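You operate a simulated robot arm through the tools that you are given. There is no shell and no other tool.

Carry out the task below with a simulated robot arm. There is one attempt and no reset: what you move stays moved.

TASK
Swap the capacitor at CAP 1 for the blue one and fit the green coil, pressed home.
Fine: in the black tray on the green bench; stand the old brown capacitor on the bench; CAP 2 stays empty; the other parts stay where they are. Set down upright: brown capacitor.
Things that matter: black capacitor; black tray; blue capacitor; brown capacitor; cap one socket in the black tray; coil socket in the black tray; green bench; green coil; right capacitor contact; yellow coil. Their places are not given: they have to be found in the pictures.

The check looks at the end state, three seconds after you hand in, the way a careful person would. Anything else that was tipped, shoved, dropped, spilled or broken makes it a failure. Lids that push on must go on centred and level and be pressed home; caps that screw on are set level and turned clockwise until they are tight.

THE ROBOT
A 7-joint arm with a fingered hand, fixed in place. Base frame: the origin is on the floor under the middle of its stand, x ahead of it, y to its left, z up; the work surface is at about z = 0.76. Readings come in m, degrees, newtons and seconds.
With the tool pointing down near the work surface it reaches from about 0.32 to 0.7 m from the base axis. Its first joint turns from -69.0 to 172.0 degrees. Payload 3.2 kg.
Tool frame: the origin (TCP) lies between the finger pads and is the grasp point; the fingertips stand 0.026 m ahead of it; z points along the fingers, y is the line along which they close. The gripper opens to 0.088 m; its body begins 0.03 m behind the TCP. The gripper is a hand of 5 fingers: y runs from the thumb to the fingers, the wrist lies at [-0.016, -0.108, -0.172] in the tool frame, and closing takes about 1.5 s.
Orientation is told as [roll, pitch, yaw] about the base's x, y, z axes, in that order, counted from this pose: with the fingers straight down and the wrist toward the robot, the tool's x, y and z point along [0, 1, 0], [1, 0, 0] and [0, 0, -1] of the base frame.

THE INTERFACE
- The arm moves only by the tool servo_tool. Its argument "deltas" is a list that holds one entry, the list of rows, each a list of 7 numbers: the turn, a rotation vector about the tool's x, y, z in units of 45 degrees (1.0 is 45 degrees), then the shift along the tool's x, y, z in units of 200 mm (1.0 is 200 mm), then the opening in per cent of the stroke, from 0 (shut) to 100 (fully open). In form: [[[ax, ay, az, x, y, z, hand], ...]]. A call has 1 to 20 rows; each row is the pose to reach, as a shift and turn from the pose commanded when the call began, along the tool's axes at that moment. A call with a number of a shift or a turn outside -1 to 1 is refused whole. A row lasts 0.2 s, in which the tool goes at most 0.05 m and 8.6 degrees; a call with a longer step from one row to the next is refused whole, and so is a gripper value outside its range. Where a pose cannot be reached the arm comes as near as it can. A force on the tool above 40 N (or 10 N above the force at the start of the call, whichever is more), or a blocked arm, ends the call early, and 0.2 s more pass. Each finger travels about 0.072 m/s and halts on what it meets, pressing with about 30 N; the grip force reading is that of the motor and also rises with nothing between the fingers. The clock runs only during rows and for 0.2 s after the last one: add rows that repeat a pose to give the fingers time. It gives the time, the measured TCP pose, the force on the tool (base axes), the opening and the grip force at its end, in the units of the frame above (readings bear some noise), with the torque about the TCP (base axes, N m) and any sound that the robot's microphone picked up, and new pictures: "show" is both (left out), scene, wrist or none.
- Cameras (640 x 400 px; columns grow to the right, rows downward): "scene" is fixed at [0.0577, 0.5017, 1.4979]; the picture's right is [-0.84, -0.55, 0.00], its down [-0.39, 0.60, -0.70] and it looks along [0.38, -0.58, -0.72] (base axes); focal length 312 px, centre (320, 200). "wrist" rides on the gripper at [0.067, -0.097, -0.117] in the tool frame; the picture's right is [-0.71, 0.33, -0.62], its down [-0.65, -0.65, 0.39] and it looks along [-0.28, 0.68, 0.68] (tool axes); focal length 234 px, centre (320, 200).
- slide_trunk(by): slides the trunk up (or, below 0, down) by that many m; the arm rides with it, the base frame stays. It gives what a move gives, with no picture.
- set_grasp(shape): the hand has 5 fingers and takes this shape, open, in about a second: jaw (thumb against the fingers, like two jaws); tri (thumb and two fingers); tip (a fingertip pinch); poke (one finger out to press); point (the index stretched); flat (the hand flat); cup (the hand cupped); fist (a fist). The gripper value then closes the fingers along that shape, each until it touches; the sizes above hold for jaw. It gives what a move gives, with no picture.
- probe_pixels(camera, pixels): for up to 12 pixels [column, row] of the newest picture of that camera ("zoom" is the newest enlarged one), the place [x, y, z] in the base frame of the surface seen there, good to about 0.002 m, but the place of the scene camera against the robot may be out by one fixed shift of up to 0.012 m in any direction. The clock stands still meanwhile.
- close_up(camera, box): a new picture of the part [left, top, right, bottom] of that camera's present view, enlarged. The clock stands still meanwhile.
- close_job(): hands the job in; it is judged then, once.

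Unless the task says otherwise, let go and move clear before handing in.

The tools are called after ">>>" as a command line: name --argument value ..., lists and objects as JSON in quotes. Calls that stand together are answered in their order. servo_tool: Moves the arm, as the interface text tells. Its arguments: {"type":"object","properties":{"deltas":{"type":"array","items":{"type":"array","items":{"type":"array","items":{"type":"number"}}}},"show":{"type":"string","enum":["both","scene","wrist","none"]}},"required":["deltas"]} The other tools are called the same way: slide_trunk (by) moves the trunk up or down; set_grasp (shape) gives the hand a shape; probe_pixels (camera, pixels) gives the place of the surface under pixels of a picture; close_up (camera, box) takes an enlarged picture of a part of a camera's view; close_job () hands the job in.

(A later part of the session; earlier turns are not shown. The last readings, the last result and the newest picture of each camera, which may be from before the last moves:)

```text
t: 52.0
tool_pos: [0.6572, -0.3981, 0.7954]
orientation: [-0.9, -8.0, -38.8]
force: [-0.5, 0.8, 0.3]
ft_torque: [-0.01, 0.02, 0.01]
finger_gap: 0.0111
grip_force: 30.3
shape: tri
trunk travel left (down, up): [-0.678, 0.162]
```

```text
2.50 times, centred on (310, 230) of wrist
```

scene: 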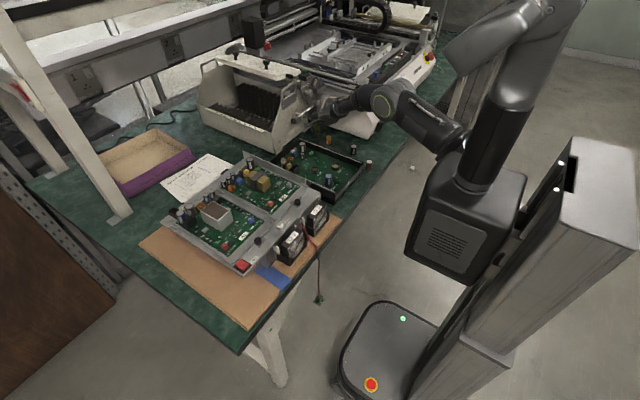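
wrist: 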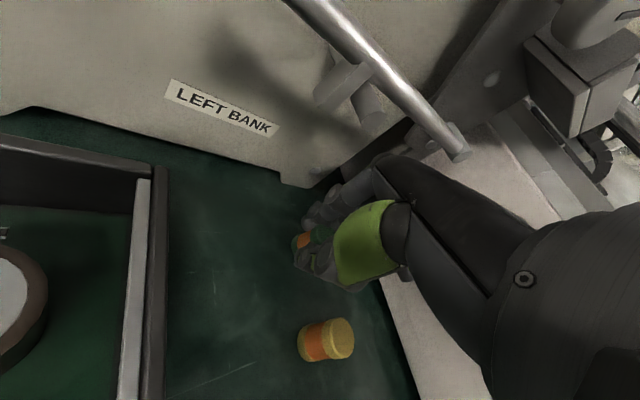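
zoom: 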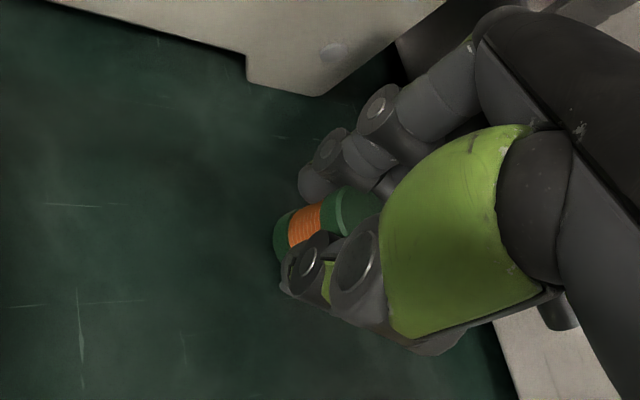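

The coil is gripped (30 N). I'll lift a few mm, tilt back to 19° while easing away from the rod, then check.

>>> servo_tool --deltas '[[[0, 0, 0, 0, 0.002, -0.015, 0], [-0.08, 0, 0, 0, -0.008, -0.035, 0], [-0.16, 0, 0, 0, -0.02, -0.05, 0], [-0.244, 0, 0, 0, -0.031, -0.065, 0], [-0.244, 0, 0, 0, -0.031, -0.065, 0]]]'

>>> close_up --camera "scene" --box '[305, 100, 355, 150]'

>>> close_up --camera "wrist" --box '[230, 150, 390, 310]'

```text
t: 53.2
tool_pos: [0.6505, -0.3942, 0.8076]
orientation: [-0.9, -18.9, -38.7]
force: [-0.2, -0.2, -0.3]
ft_torque: [0.01, 0.02, 0.03]
finger_gap: 0.011
grip_force: 30.2
shape: tri
trunk travel left (down, up): [-0.678, 0.162]
```

scene: 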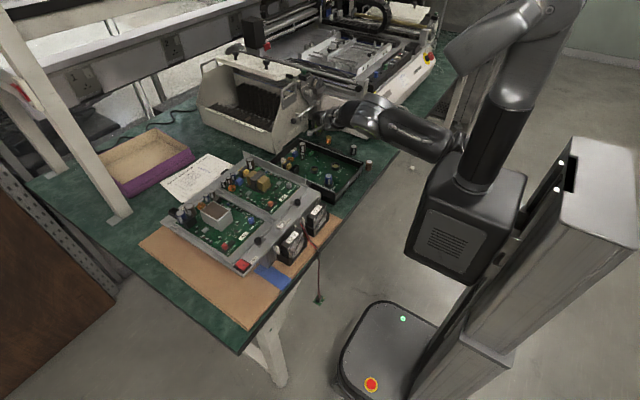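
wrist: 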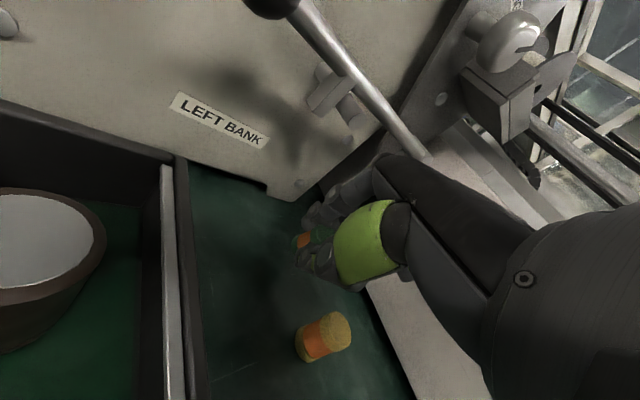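

```text
8.00 times, centred on (330, 125) of scene
```

zoom: 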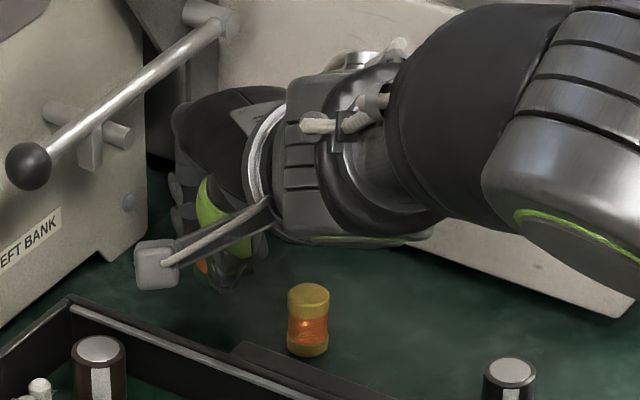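

```text
2.50 times, centred on (310, 230) of wrist
```

zoom: 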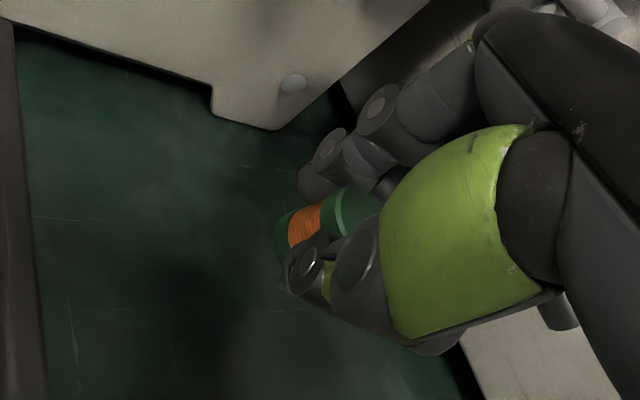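

Coil is held and off the bench (zoom 310,225). Retreating 130 mm back along the tool axis, the reverse of the approach.

>>> servo_tool --deltas '[[[0, 0, 0, 0, 0, -0.06, 0], [0, 0, 0, 0, 0, -0.14, 0], [0, 0, 0, 0, 0, -0.24, 0], [0, 0, 0, 0, 0, -0.36, 0], [0, 0, 0, 0, 0, -0.48, 0], [0, 0, 0, 0, 0, -0.6, 0], [0, 0, 0, 0, 0, -0.65, 0], [0, 0, 0, 0, 0, -0.65, 0]]]'

>>> close_up --camera "scene" --box '[290, 80, 380, 160]'

```text
t: 55.0
tool_pos: [0.6187, -0.3648, 0.9321]
orientation: [-1.0, -18.9, -38.7]
force: [-0.1, -0.2, 0.3]
ft_torque: [-0.04, 0.03, 0.0]
finger_gap: 0.0112
grip_force: 29.7
shape: tri
trunk travel left (down, up): [-0.678, 0.162]
```

scene: 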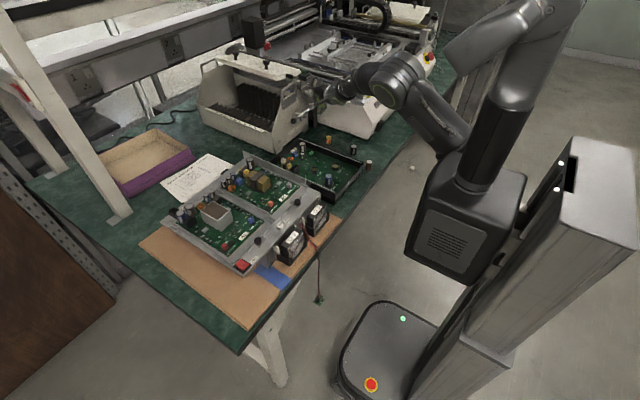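
wrist: 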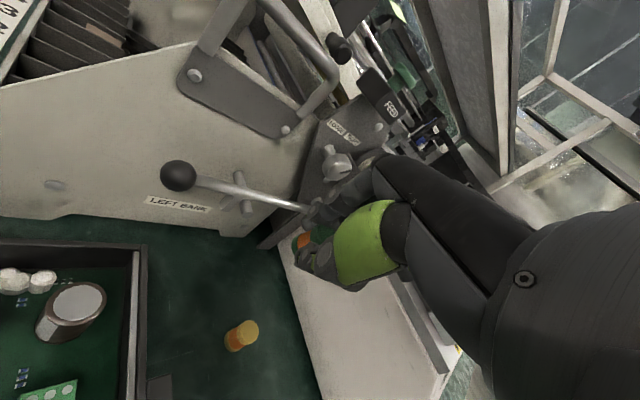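

```text
5.00 times, centred on (335, 120) of scene
```

zoom: 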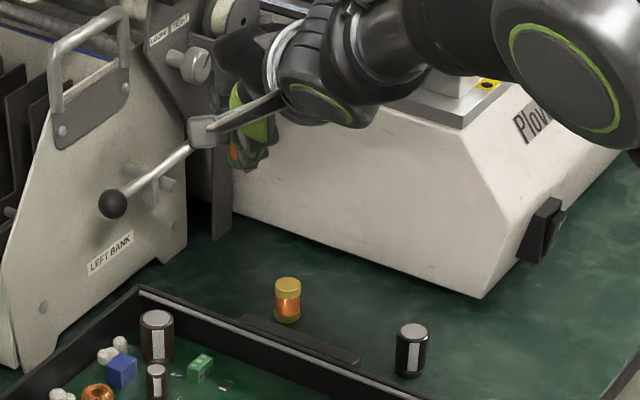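

Clear of the lever. Now carrying the coil over the tray toward COIL (0.5255,-0.189), turning the tool vertical with yaw −15° on the way.

>>> servo_tool --deltas '[[[0.03, 0.008, -0.04, 0.03, -0.065, -0.028, 0], [0.08, 0.021, -0.105, 0.078, -0.168, -0.073, 0], [0.14, 0.036, -0.18, 0.133, -0.288, -0.125, 0], [0.2, 0.052, -0.255, 0.19, -0.41, -0.177, 0], [0.26, 0.067, -0.332, 0.247, -0.534, -0.23, 0], [0.32, 0.083, -0.408, 0.304, -0.657, -0.284, 0], [0.37, 0.096, -0.472, 0.352, -0.76, -0.328, 0], [0.4, 0.104, -0.51, 0.381, -0.822, -0.355, 0], [0.41, 0.106, -0.523, 0.39, -0.8425, -0.3635, 0], [0.41, 0.106, -0.523, 0.39, -0.8425, -0.3635, 0]]]'

>>> close_up --camera "scene" --box '[300, 120, 360, 180]'

>>> close_up --camera "wrist" --box '[220, 180, 400, 320]'

```text
t: 57.2
tool_pos: [0.5246, -0.1876, 0.9442]
orientation: [0.1, 0.0, -15.0]
force: [0.9, 0.2, -0.9]
ft_torque: [-0.01, 0.03, 0.01]
finger_gap: 0.0112
grip_force: 30.2
shape: tri
trunk travel left (down, up): [-0.678, 0.162]
```

scene: 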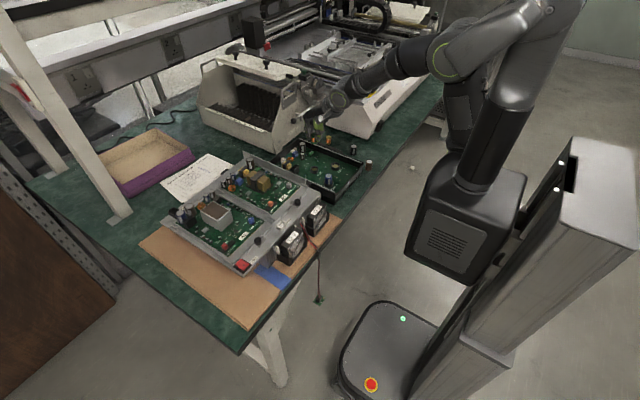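
wrist: 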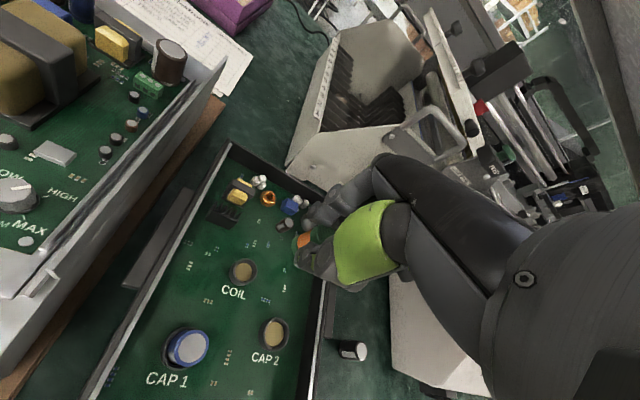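

```text
6.67 times, centred on (330, 150) of scene
```

zoom: 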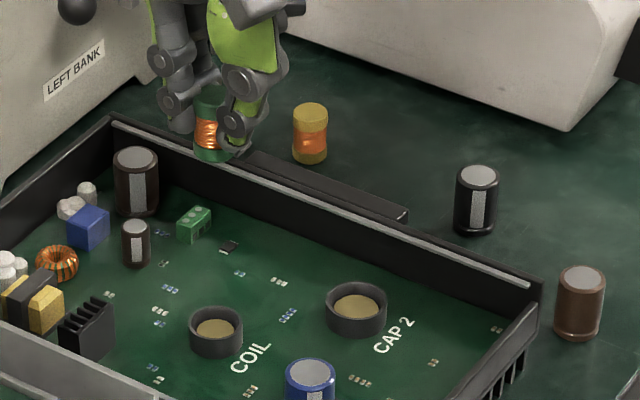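

```text
2.86 times, centred on (310, 250) of wrist
```

zoom: 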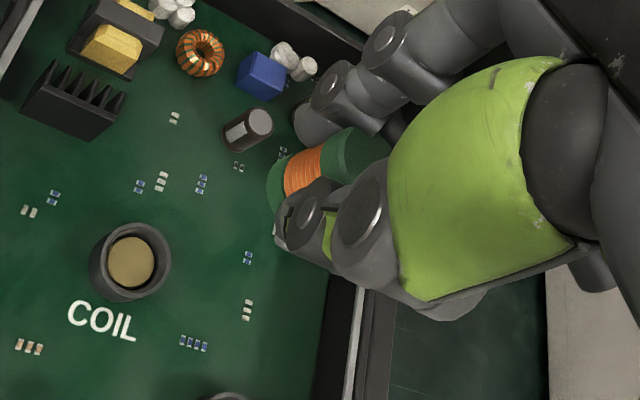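

The coil hangs above the COIL socket region, tool vertical. I'll enlarge the held coil to check its tilt and centre.

>>> close_up --camera "scene" --box '[305, 120, 335, 150]'

```text
13.33 times, centred on (320, 135) of scene
```

zoom: 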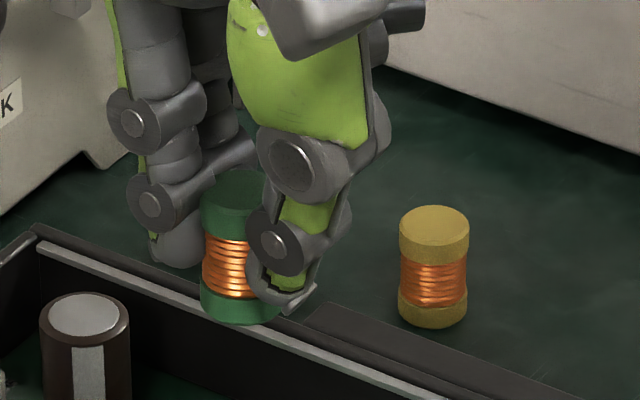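

>>> probe_pixels --camera "zoom" --pixels '[[208, 190], [235, 172], [255, 185], [225, 205], [230, 190], [205, 220], [240, 310], [205, 300], [240, 320], [245, 225], [260, 320], [275, 310]]'

>>> probe_pixels --camera "wrist" --pixels '[[325, 225], [330, 235], [322, 232], [318, 229], [333, 226], [303, 246], [300, 240], [240, 272], [247, 270]]'

```text
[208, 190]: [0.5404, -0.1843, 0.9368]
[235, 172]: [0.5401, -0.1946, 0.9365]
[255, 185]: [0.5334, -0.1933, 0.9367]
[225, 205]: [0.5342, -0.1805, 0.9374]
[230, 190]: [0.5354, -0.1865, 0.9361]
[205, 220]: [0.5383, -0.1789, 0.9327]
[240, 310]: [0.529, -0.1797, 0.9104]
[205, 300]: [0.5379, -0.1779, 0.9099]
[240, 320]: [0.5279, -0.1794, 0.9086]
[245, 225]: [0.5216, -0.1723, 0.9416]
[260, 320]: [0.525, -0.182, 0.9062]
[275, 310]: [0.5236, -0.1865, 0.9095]
```

```text
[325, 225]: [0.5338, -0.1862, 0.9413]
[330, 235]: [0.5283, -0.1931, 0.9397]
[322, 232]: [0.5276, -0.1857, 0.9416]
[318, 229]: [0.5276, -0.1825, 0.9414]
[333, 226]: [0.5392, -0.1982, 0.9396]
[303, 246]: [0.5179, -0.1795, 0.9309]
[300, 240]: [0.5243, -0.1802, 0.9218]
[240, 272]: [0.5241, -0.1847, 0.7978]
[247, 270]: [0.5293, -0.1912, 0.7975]
```

The coil's top plane is level within noise, centre ≈(0.537,-0.188) in scene frame. Now I measure the COIL socket in the same camera.

>>> close_up --camera "scene" --box '[300, 155, 326, 181]'

```text
15.38 times, centred on (313, 168) of scene
```

zoom: 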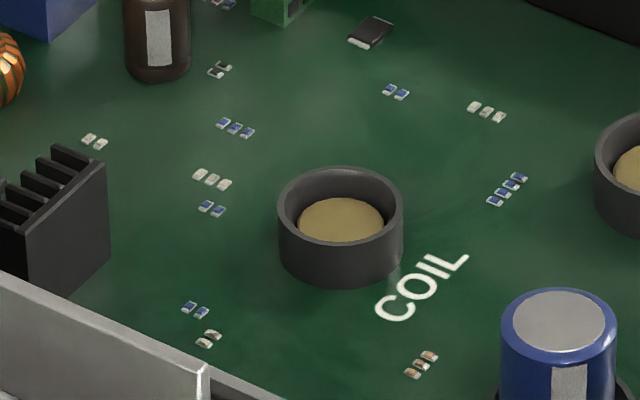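

>>> probe_pixels --camera "zoom" --pixels '[[281, 200], [400, 200], [341, 171], [340, 241], [298, 222], [383, 222], [341, 200], [340, 235], [288, 200], [393, 200], [341, 176], [340, 220]]'

```text
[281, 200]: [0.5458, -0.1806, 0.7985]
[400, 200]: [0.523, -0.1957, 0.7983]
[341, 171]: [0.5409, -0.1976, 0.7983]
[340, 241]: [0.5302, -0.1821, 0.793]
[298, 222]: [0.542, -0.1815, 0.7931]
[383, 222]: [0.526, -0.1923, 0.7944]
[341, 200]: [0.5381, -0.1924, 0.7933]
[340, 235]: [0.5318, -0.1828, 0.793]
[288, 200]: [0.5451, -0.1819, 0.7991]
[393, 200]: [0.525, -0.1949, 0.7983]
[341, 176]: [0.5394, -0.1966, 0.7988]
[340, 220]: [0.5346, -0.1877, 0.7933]
```

Socket centre in scene ≈(0.5345,-0.188), coil (0.537,-0.188): shift −2.5 mm in x. Descending to TCP z≈0.847 (coil bottom ~8 mm above the ring) and re-checking.

>>> servo_tool --deltas '[[[0, 0, 0, -0.003, -0.012, 0.06, 0], [0, 0, 0, -0.003, -0.012, 0.15, 0], [0, 0, 0, -0.003, -0.012, 0.25, 0], [0, 0, 0, -0.003, -0.012, 0.35, 0], [0, 0, 0, -0.003, -0.012, 0.43, 0], [0, 0, 0, -0.003, -0.012, 0.48, 0], [0, 0, 0, -0.003, -0.012, 0.485, 0], [0, 0, 0, -0.003, -0.012, 0.485, 0]]]'

>>> close_up --camera "scene" --box '[302, 152, 328, 178]'

>>> close_up --camera "wrist" --box '[240, 180, 380, 300]'

```text
t: 59.0
tool_pos: [0.5239, -0.1895, 0.8449]
orientation: [-0.1, -0.1, -15.1]
force: [-0.3, -0.3, -0.5]
ft_torque: [0.05, 0.01, 0.0]
finger_gap: 0.0109
grip_force: 30.5
shape: tri
trunk travel left (down, up): [-0.678, 0.162]
```

scene: 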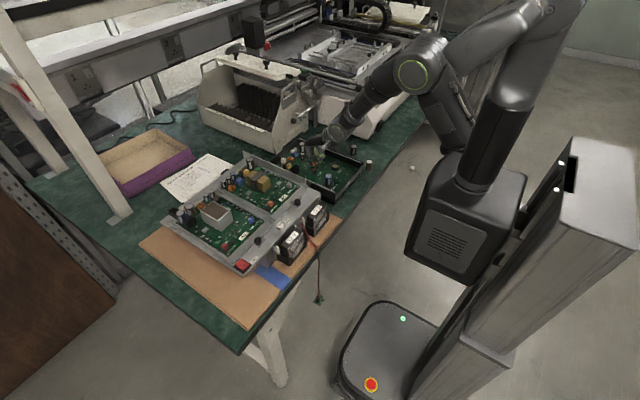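
wrist: 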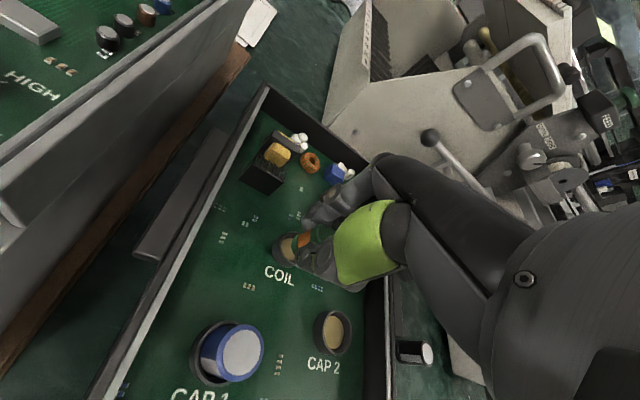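

```text
15.38 times, centred on (315, 165) of scene
```

zoom: 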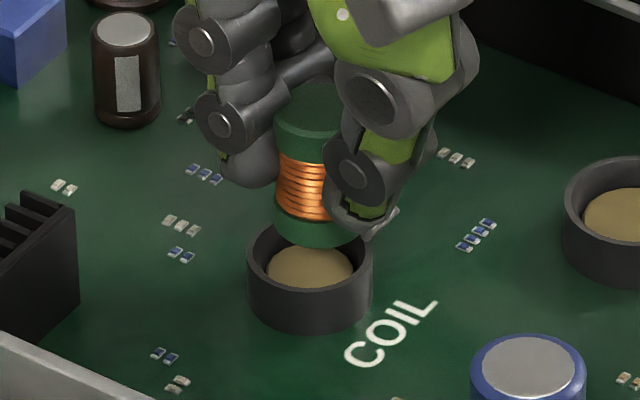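

```text
3.33 times, centred on (310, 240) of wrist
```

zoom: 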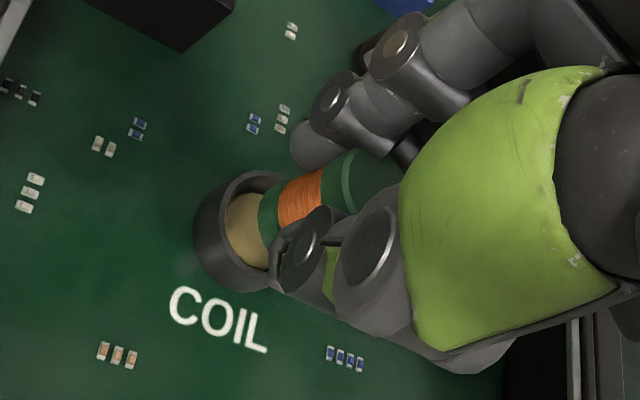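

In the scene zoom the coil's bottom (left edge 273) seems right of the ring's centre (310). I'll probe to quantify.

>>> probe_pixels --camera "zoom" --pixels '[[275, 225], [310, 238], [340, 238], [277, 140], [310, 150], [285, 120], [310, 95], [330, 90], [250, 265], [370, 265], [310, 292], [310, 110]]'

>>> close_up --camera "scene" --box '[308, 155, 324, 175]'

```text
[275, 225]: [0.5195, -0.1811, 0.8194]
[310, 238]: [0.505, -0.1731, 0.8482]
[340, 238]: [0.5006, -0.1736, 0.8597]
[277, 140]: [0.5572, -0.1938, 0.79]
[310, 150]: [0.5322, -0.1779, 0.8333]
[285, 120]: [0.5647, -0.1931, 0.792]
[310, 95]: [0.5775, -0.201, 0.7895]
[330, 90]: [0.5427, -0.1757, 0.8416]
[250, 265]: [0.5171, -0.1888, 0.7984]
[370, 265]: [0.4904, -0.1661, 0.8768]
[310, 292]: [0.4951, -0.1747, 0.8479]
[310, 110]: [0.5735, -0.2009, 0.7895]
```

```text
16.00 times, centred on (316, 165) of scene
```

zoom: 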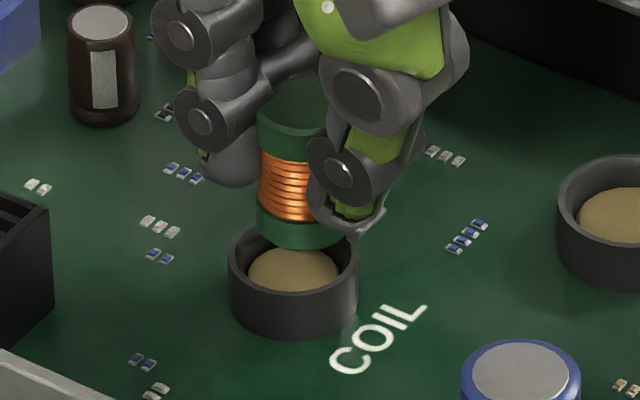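

>>> probe_pixels --camera "zoom" --pixels '[[260, 225], [295, 240], [335, 240], [262, 125], [290, 135], [268, 100], [295, 85], [300, 105], [232, 260], [355, 262], [292, 310], [293, 270]]'

```text
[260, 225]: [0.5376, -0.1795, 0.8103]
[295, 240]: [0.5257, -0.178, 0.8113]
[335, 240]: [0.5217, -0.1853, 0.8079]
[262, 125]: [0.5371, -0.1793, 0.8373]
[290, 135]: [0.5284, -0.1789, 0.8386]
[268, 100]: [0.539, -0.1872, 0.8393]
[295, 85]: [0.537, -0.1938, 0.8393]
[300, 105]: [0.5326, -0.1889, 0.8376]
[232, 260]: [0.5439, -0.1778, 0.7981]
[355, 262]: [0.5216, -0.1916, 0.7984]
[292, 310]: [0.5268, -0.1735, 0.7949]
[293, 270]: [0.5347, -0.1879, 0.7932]
```

Using side-surface fits, the coil axis is ≈(0.531,-0.1885) vs socket (0.5345,-0.188) in scene frame, so it needs about +3 mm in x, +0.8 mm in y. Correcting and lowering 5 mm.

>>> servo_tool --deltas '[[[0, 0, 0, 0.004, 0.007, 0, 0], [0, 0, 0, 0.0078, 0.0135, 0.01, 0], [0, 0, 0, 0.0078, 0.0135, 0.025, 0], [0, 0, 0, 0.0078, 0.0135, 0.025, 0], [0, 0, 0, 0.0078, 0.0135, 0.025, 0]]]'

>>> close_up --camera "wrist" --box '[250, 200, 350, 290]'

>>> close_up --camera "scene" --box '[306, 155, 322, 175]'

```text
t: 60.2
tool_pos: [0.5256, -0.1892, 0.842]
orientation: [0.0, 0.1, -15.0]
force: [0.6, 0.6, -1.7]
ft_torque: [0.01, -0.03, 0.0]
finger_gap: 0.0109
grip_force: 30.0
shape: tri
trunk travel left (down, up): [-0.678, 0.162]
```

scene: 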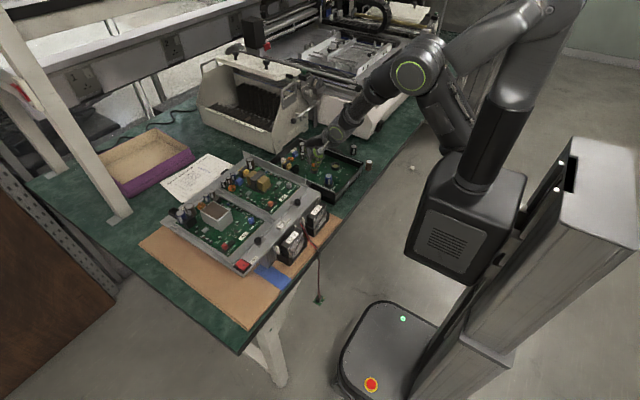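
wrist: 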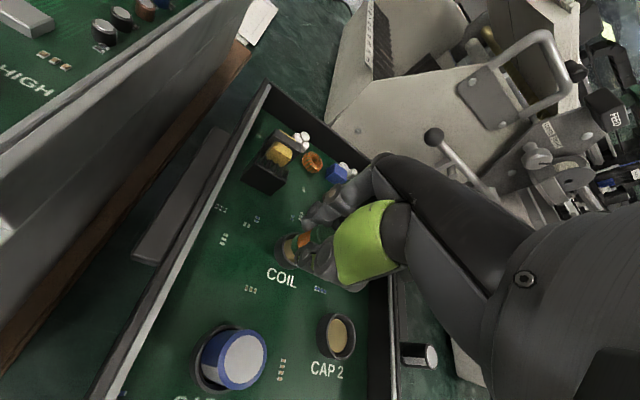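

```text
4.44 times, centred on (300, 245) of wrist
```

zoom: 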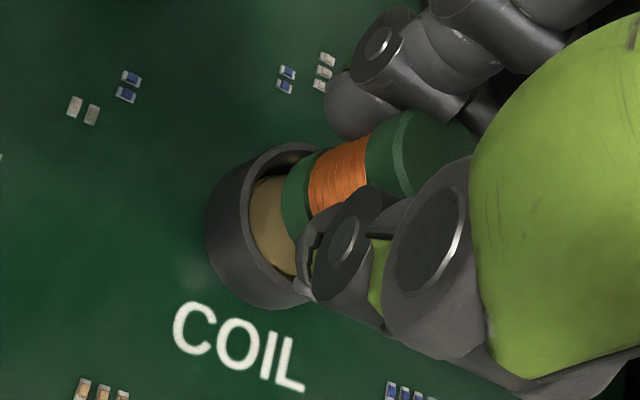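

```text
16.00 times, centred on (314, 165) of scene
```

zoom: 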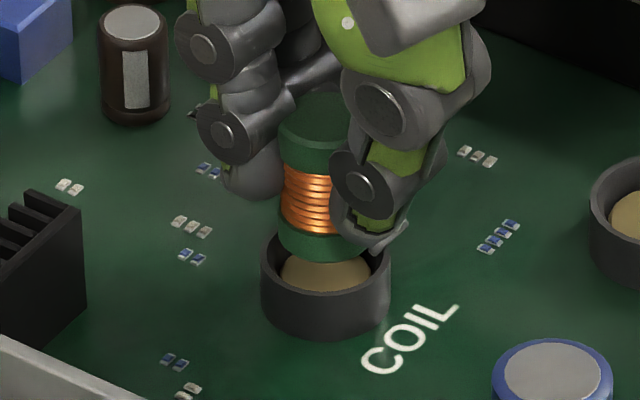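

Image shows coil (278–370) centred on ring (261–391) sideways. I'll probe for the depth direction.

>>> probe_pixels --camera "zoom" --pixels '[[281, 240], [300, 248], [320, 252], [340, 252], [365, 245], [320, 240], [282, 145], [300, 152], [320, 155], [264, 268], [388, 268], [326, 232]]'

>>> probe_pixels --camera "zoom" --pixels '[[326, 228], [326, 300], [326, 305], [270, 245], [384, 245], [320, 261], [326, 275], [300, 285], [350, 285], [318, 100], [300, 120], [330, 125]]'

```text
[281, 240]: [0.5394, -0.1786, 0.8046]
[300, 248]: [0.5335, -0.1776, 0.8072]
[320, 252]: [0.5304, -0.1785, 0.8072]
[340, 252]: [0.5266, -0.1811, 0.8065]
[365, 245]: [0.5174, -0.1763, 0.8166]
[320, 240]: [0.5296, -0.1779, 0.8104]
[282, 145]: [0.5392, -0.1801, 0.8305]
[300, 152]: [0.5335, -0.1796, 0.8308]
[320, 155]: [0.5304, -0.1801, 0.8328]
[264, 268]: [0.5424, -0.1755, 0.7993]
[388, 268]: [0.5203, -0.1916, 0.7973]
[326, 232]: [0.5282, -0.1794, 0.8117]
```

```text
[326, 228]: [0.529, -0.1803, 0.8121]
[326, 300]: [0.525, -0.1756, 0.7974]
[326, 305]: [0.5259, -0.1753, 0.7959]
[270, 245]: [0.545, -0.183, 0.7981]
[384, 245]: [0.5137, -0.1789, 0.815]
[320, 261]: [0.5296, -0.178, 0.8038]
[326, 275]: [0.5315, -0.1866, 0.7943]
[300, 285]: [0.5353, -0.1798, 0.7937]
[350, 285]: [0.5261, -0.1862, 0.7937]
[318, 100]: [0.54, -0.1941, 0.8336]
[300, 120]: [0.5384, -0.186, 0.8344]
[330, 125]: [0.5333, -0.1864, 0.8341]
```

Coil axis (0.534,-0.187) and ring axis (0.5335–0.5345,-0.187…-0.188) agree within 1 mm. Lowering slowly into the COIL socket while watching force.

>>> servo_tool --deltas '[[[0, 0, 0, 0, 0, 0.01, 0], [0, 0, 0, 0, 0, 0.02, 0], [0, 0, 0, 0, 0, 0.028, 0], [0, 0, 0, 0, 0, 0.035, 0], [0, 0, 0, 0, 0, 0.035, 0]]]'

>>> close_up --camera "scene" --box '[306, 155, 322, 175]'

```text
t: 61.4
tool_pos: [0.5259, -0.1874, 0.8356]
orientation: [-0.1, 0.0, -15.1]
force: [0.0, -0.1, 0.1]
ft_torque: [-0.01, 0.02, 0.03]
finger_gap: 0.0109
grip_force: 30.1
shape: tri
trunk travel left (down, up): [-0.678, 0.162]
```

scene: 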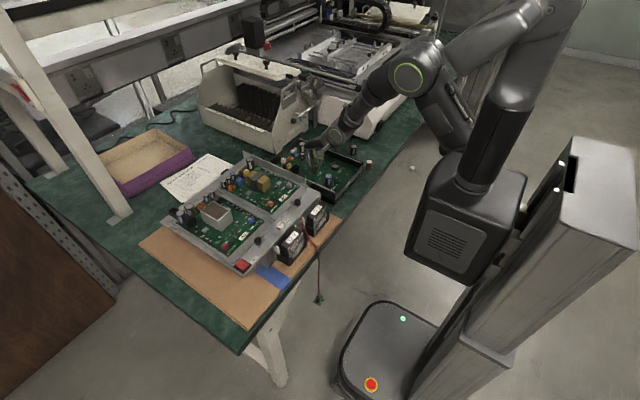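
wrist: 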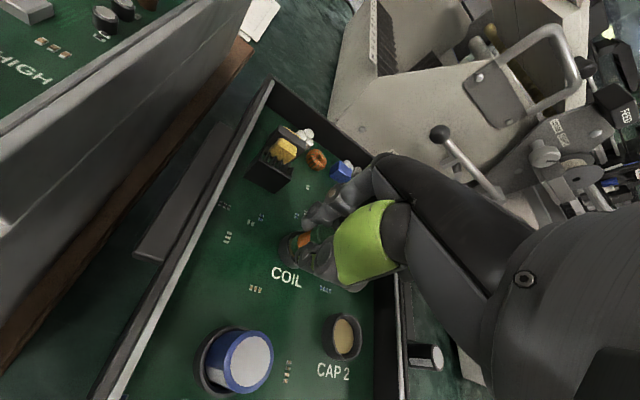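

```text
16.00 times, centred on (314, 165) of scene
```

zoom: 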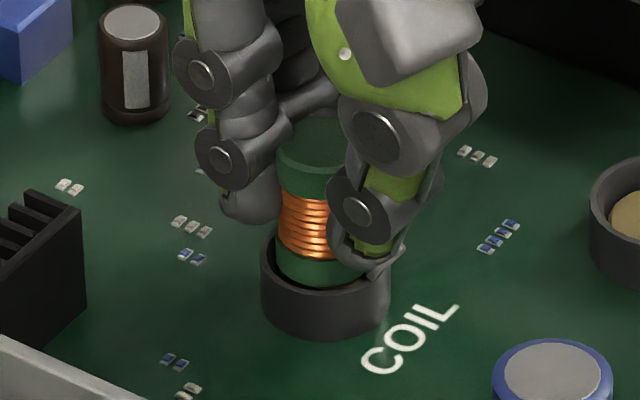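

Coil bottom has entered the ring, slightly to the left (left gap ~2 px, right ~10 px), no force. I nudge ~0.7 mm and go on down.

>>> servo_tool --deltas '[[[0, 0, 0, -0.0027, -0.0024, 0.004, 0], [0, 0, 0, -0.0027, -0.0024, 0.01, 0], [0, 0, 0, -0.0027, -0.0024, 0.016, 0], [0, 0, 0, -0.0027, -0.0024, 0.016, 0]]]' --show "none"

>>> close_up --camera "scene" --box '[306, 155, 322, 175]'

```text
t: 62.4
tool_pos: [0.5252, -0.1899, 0.8331]
orientation: [0.0, 0.0, -15.0]
force: [0.3, 1.4, 5.3]
ft_torque: [0.02, -0.02, 0.0]
finger_gap: 0.0109
grip_force: 30.2
shape: tri
trunk travel left (down, up): [-0.678, 0.162]
```

```text
16.00 times, centred on (314, 165) of scene
```

zoom: 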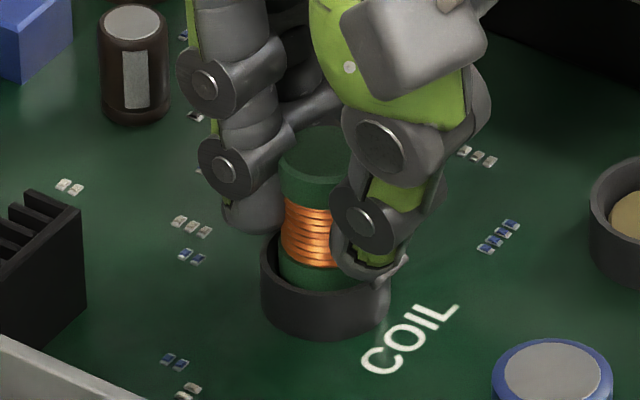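

A 5 N upward force appeared. I'll check the coil's height and whether the thumb tip is near the ring rim.

>>> probe_pixels --camera "zoom" --pixels '[[310, 150], [300, 165], [330, 140], [370, 280], [390, 265], [350, 270], [250, 230], [300, 280], [320, 284], [270, 255], [285, 200], [385, 280]]'

```text
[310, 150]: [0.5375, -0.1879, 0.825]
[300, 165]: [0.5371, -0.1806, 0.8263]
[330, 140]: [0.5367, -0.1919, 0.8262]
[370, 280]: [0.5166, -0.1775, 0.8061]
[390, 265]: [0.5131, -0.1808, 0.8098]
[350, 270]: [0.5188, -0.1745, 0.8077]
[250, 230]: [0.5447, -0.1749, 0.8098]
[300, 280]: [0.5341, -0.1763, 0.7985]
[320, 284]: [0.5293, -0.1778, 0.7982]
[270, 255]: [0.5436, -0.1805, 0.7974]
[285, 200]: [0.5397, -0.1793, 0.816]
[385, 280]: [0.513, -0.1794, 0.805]
```

Coil top is at 0.826 (scene), so its bottom just meets the contact; thumb tip is still ~6 mm above the rim. Pressing on down in 1 mm steps with the grip.

>>> servo_tool --deltas '[[[0, 0, 0, 0, 0, 0.005, 0], [0, 0, 0, 0, 0, 0.01, 0], [0, 0, 0, 0, 0, 0.01, 0]]]' --show "none"

>>> close_up --camera "scene" --box '[306, 155, 322, 175]'

>>> probe_pixels --camera "zoom" --pixels '[[310, 150], [300, 160], [330, 140], [370, 282], [390, 268], [300, 285], [285, 205], [320, 160]]'

```text
t: 63.2
tool_pos: [0.525, -0.1891, 0.8299]
orientation: [-0.2, 0.1, -15.2]
force: [0.3, 2.9, 0.8]
ft_torque: [0.08, 0.01, 0.0]
finger_gap: 0.0111
grip_force: 29.8
shape: tri
trunk travel left (down, up): [-0.678, 0.162]
```

```text
16.00 times, centred on (314, 165) of scene
```

zoom: 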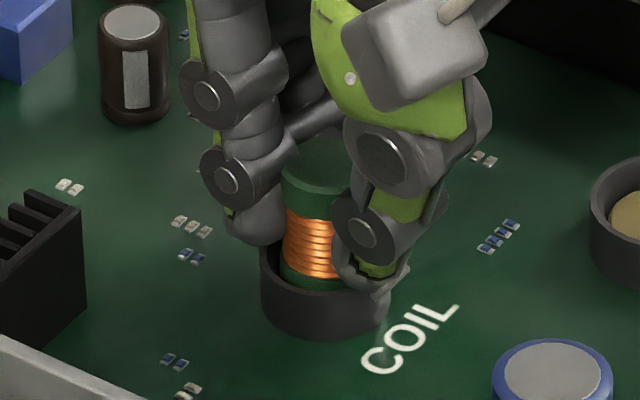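

```text
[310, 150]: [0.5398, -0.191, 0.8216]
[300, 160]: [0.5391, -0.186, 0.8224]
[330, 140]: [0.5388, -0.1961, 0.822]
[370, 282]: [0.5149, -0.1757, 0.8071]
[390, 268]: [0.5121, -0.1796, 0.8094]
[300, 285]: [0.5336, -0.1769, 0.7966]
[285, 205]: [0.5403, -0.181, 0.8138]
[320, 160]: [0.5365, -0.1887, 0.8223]
```

Coil dropped 4 mm further (top 0.822 scene) with only a small sideways load (2.9 N in y). I'll relieve that slightly and continue downward.

>>> servo_tool --deltas '[[[0, 0, 0, 0.003, 0, 0.005, 0], [0, 0, 0, 0.003, 0, 0.01, 0], [0, 0, 0, 0.003, 0, 0.01, 0]]]' --show "none"

>>> close_up --camera "scene" --box '[306, 155, 322, 175]'

>>> probe_pixels --camera "zoom" --pixels '[[310, 158], [300, 165], [330, 148], [370, 288], [390, 275], [300, 288], [285, 210], [320, 168]]'

```text
t: 64.0
tool_pos: [0.5262, -0.189, 0.8296]
orientation: [-0.2, -0.1, -15.1]
force: [-1.6, 1.1, 10.9]
ft_torque: [-0.1, 0.01, -0.02]
finger_gap: 0.011
grip_force: 29.8
shape: tri
trunk travel left (down, up): [-0.678, 0.162]
```

```text
16.00 times, centred on (314, 165) of scene
```

zoom: 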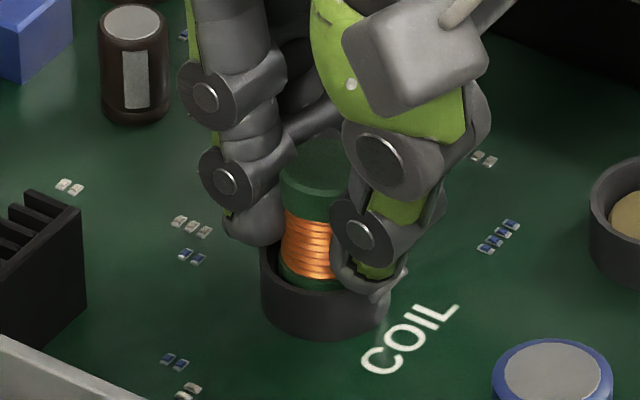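

```text
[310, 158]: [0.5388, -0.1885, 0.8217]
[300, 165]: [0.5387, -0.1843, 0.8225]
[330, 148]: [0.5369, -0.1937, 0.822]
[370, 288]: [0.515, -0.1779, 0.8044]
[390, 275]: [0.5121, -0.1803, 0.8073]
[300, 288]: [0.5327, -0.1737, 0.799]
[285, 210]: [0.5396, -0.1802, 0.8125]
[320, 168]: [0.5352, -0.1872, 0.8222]
```

Fz 10.9 N with the coil's top unchanged at 0.822, and TCP z≈0.8296 is the height where fingertips likely touch the ring. So I'll release, rise, and press the coil home from above with closed fingers.

>>> servo_tool --deltas '[[[0, 0, 0, 0, 0, -0.01, 0], [0, 0, 0, 0, 0, -0.012, 10], [0, 0, 0, 0, 0, -0.012, 20], [0, 0, 0, 0, 0, -0.012, 30], [0, 0, 0, 0, 0, -0.012, 40], [0, 0, 0, 0, 0, -0.012, 42], [0, 0, 0, 0, 0, -0.012, 42], [0, 0, 0, 0, 0, -0.06, 42], [0, 0, 0, 0, 0, -0.15, 42], [0, 0, 0, 0, 0, -0.27, 42], [0, 0, 0, 0, 0, -0.32, 42], [0, 0, 0, 0, 0, -0.32, 42]]]'

>>> close_up --camera "scene" --box '[306, 155, 322, 175]'

>>> close_up --camera "wrist" --box '[200, 210, 360, 330]'

```text
t: 66.6
tool_pos: [0.5268, -0.1878, 0.8908]
orientation: [-0.1, 0.2, -15.1]
force: [0.0, -0.1, -0.7]
ft_torque: [-0.01, 0.02, 0.02]
finger_gap: 0.0367
grip_force: 0.1
shape: tri
trunk travel left (down, up): [-0.678, 0.162]
```

scene: 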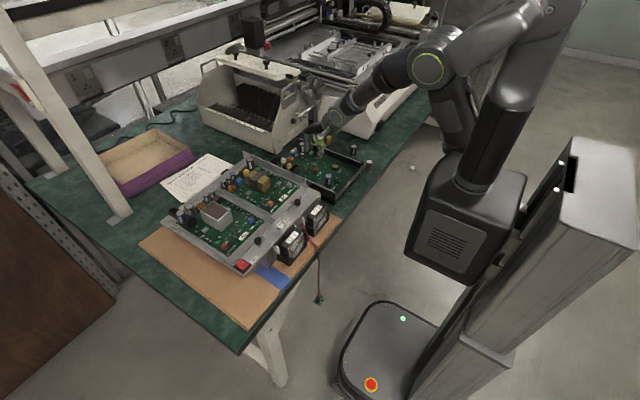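
wrist: 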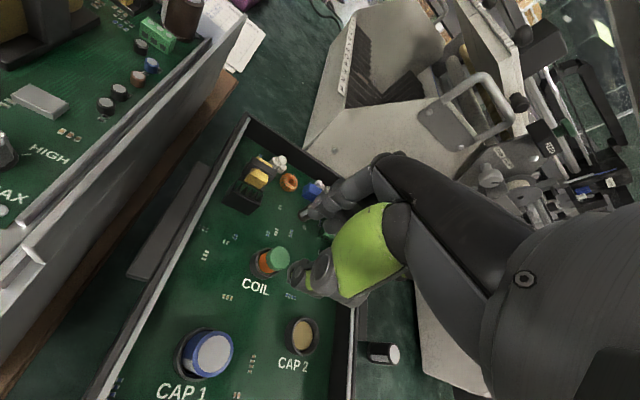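

```text
16.00 times, centred on (314, 165) of scene
```

zoom: 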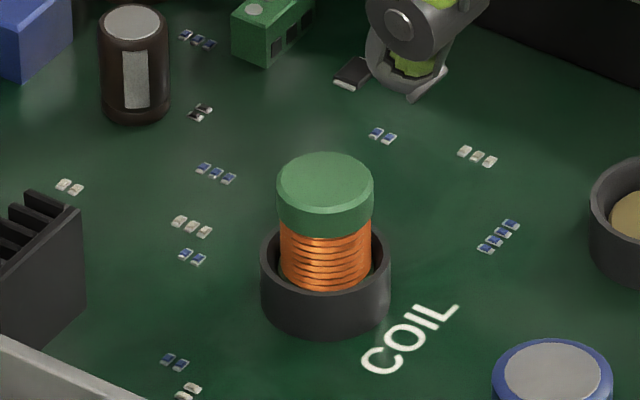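

```text
3.33 times, centred on (280, 270) of wrist
```

zoom: 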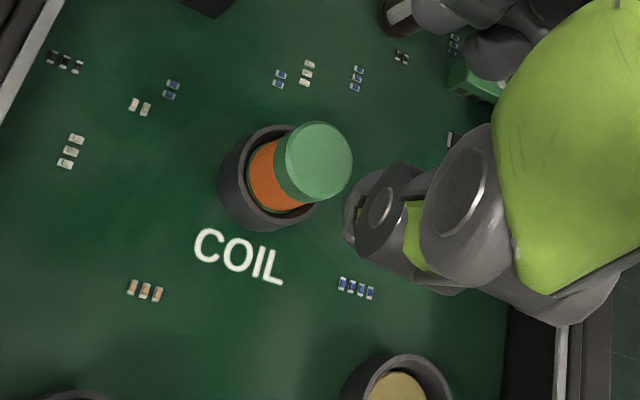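

The coil stands in the COIL ring. I'll probe its top in both cameras for height and level.

>>> probe_pixels --camera "zoom" --pixels '[[318, 160], [295, 150], [342, 172], [325, 130], [312, 192], [245, 180], [300, 210], [270, 130]]'

>>> close_up --camera "scene" --box '[306, 155, 322, 175]'

>>> probe_pixels --camera "zoom" --pixels '[[324, 185], [282, 180], [366, 180], [326, 157], [323, 208], [324, 240], [264, 260], [388, 260], [300, 280], [345, 280], [324, 295]]'

```text
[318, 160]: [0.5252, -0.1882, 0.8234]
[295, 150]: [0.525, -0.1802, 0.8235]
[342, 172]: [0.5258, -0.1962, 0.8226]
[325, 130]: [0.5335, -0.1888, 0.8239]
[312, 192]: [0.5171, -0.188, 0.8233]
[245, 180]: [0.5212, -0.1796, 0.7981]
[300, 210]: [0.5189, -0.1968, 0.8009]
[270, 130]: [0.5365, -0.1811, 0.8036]
```

```text
16.00 times, centred on (314, 165) of scene
```

zoom: 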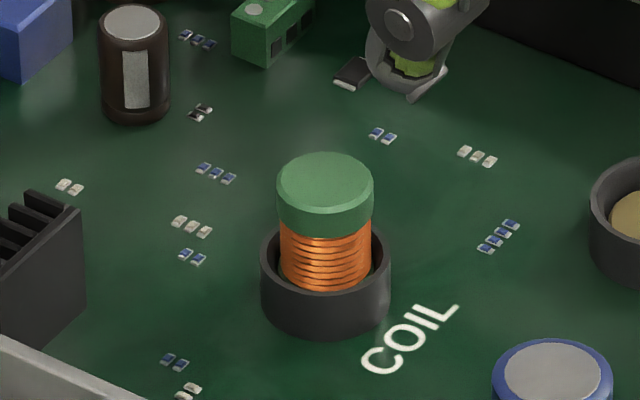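

```text
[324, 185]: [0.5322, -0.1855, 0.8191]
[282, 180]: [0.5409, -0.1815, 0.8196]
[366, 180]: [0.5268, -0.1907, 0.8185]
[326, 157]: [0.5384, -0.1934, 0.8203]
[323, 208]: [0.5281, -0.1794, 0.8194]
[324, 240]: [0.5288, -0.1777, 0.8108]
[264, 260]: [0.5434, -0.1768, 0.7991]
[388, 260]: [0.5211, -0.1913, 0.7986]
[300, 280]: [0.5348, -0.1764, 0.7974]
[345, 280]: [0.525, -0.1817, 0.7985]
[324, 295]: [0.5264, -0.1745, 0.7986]
```

On release the coil settled: top 0.8235, so its bottom is at ≈0.791, the same floor depth as the capacitors. To be sure it's pressed home I'll close the fingers and press on its top; first close and come down to ~6 mm above.

>>> servo_tool --deltas '[[[0, 0, 0, -0.004, -0.006, 0, 25], [0, 0, 0, -0.004, -0.006, 0, 12], [0, 0, 0, -0.004, -0.006, 0, 0], [0, 0, 0, -0.004, -0.006, 0, 0], [0, 0, 0, -0.004, -0.006, 0, 0], [0, 0, 0, -0.004, -0.006, 0, 0]]]'

>>> close_up --camera "scene" --box '[302, 140, 332, 170]'

>>> close_up --camera "wrist" --box '[220, 190, 380, 310]'

```text
t: 68.0
tool_pos: [0.5251, -0.1886, 0.8918]
orientation: [0.0, 0.0, -15.3]
force: [-0.1, 0.4, 0.7]
ft_torque: [0.01, -0.03, 0.06]
finger_gap: 0.0
grip_force: 29.6
shape: tri
trunk travel left (down, up): [-0.678, 0.162]
```

scene: 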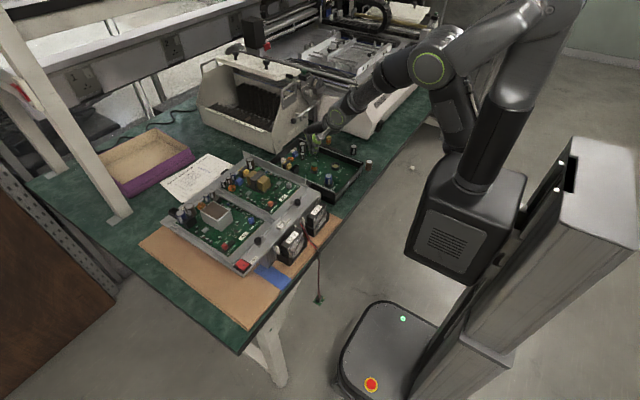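
wrist: 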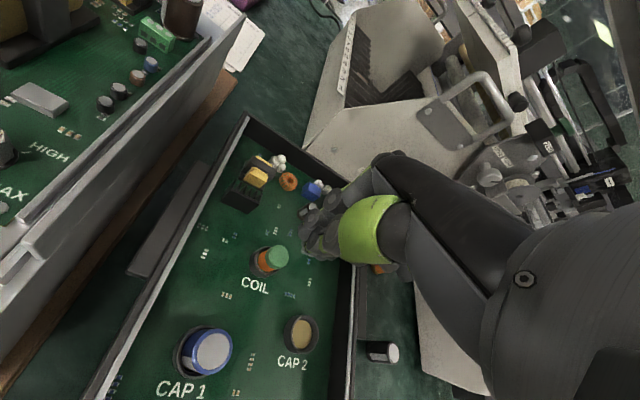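

```text
13.33 times, centred on (317, 155) of scene
```

zoom: 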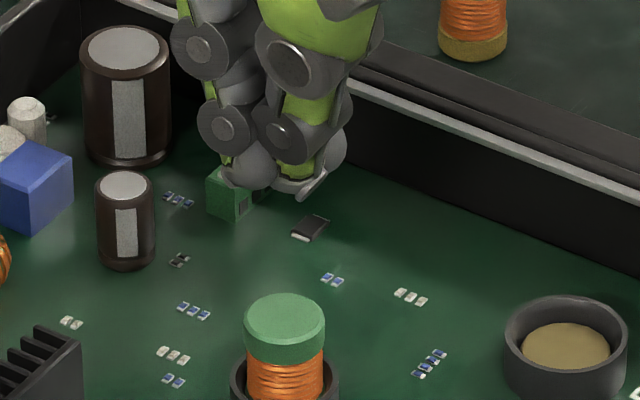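

```text
3.33 times, centred on (300, 250) of wrist
```

zoom: 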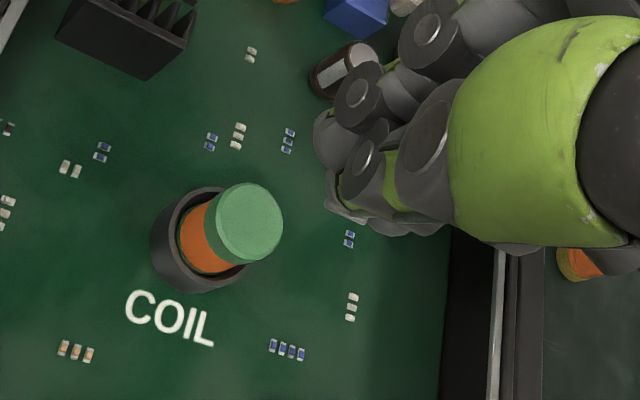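

Fingers are shut above the coil. I'll probe the tips' positions so the press lands on the coil's centre.

>>> probe_pixels --camera "wrist" --pixels '[[303, 240], [305, 228], [310, 235], [303, 245]]'

>>> close_up --camera "scene" --box '[306, 140, 326, 160]'

```text
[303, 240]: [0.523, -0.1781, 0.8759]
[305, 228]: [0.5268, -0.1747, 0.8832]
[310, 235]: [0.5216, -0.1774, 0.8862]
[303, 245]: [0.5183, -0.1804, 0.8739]
```

```text
16.00 times, centred on (316, 150) of scene
```

zoom: 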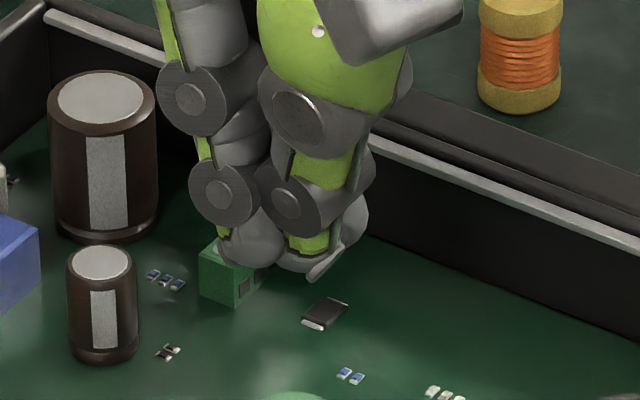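

>>> probe_pixels --camera "zoom" --pixels '[[320, 275], [300, 265], [285, 260], [245, 260], [225, 245], [260, 225], [350, 235], [330, 255], [340, 262], [270, 245]]'

```text
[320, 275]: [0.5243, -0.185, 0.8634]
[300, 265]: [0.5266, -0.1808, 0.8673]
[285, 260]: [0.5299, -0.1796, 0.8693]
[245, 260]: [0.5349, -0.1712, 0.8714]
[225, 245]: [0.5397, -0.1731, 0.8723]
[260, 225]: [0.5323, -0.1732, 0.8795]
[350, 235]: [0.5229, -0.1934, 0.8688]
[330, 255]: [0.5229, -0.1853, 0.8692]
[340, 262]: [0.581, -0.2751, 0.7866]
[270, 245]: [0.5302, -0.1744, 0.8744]
```

The thumb tip is the lowest point, about 9 mm robot-side of the TCP. I'll shift +8.5 mm in x so the thumb tip lands on the coil's centre, and descend 38 mm.

>>> servo_tool --deltas '[[[0, 0, 0, 0.006, 0.0425, 0, 0], [0, 0, 0, 0.006, 0.0425, 0.06, 0], [0, 0, 0, 0.006, 0.0425, 0.13, 0], [0, 0, 0, 0.006, 0.0425, 0.17, 0], [0, 0, 0, 0.006, 0.0425, 0.19, 0], [0, 0, 0, 0.006, 0.0425, 0.19, 0]]]'

>>> close_up --camera "scene" --box '[302, 150, 326, 174]'

>>> close_up --camera "wrist" --box '[240, 190, 370, 290]'

```text
t: 69.4
tool_pos: [0.5338, -0.1915, 0.8543]
orientation: [0.0, 0.0, -15.1]
force: [-0.5, -0.5, 0.6]
ft_torque: [-0.01, 0.0, 0.0]
finger_gap: 0.0
grip_force: 30.3
shape: tri
trunk travel left (down, up): [-0.678, 0.162]
```

scene: 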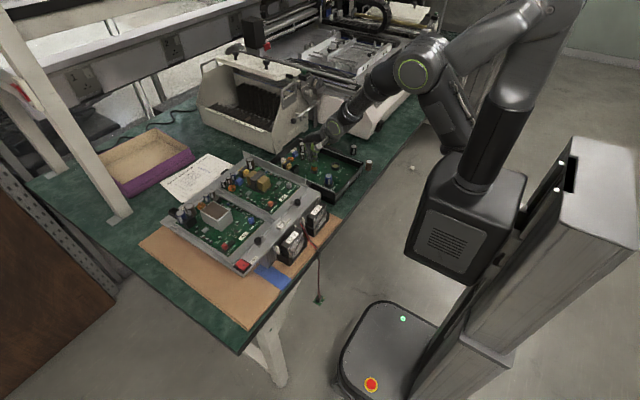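
wrist: 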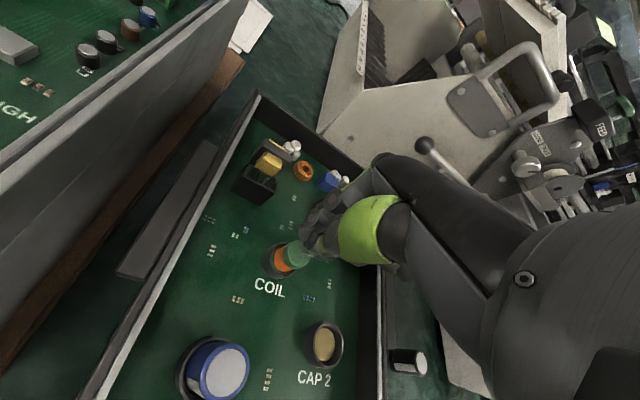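

```text
16.00 times, centred on (314, 162) of scene
```

zoom: 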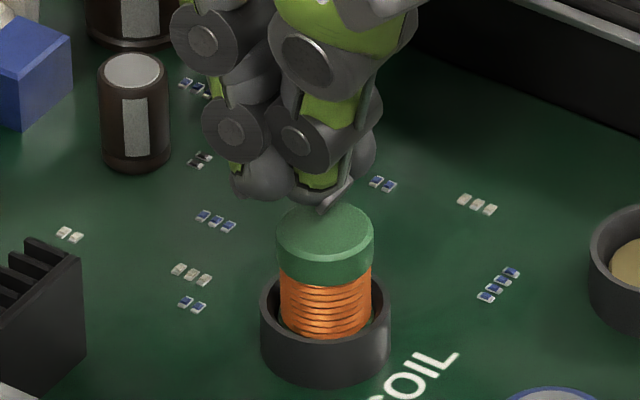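

```text
4.00 times, centred on (305, 240) of wrist
```

zoom: 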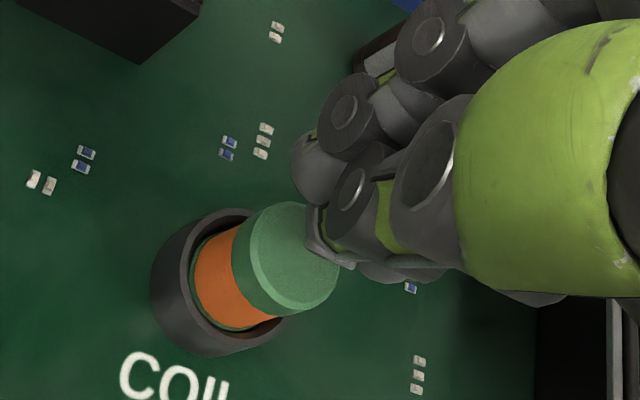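

The thumb tip is just above the coil's top. I'll probe both to see horizontal alignment and the remaining gap.

>>> close_up --camera "scene" --box '[306, 152, 322, 172]'

```text
16.00 times, centred on (314, 162) of scene
```

zoom: 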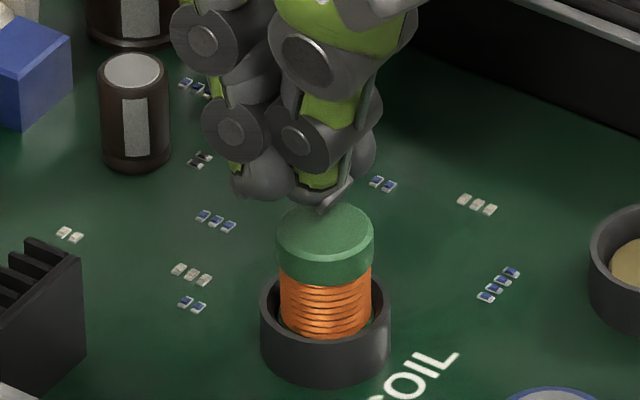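

>>> probe_pixels --camera "zoom" --pixels '[[328, 207], [315, 198], [300, 190], [345, 192], [324, 240], [282, 232], [367, 232], [323, 256], [250, 195], [310, 185]]'

```text
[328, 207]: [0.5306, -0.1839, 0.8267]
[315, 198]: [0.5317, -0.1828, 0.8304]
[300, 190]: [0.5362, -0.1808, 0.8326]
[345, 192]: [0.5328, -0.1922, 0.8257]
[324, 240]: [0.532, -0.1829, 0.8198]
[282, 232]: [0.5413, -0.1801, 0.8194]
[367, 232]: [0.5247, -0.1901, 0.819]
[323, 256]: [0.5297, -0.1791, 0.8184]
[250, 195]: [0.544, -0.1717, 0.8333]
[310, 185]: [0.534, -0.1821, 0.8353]
```

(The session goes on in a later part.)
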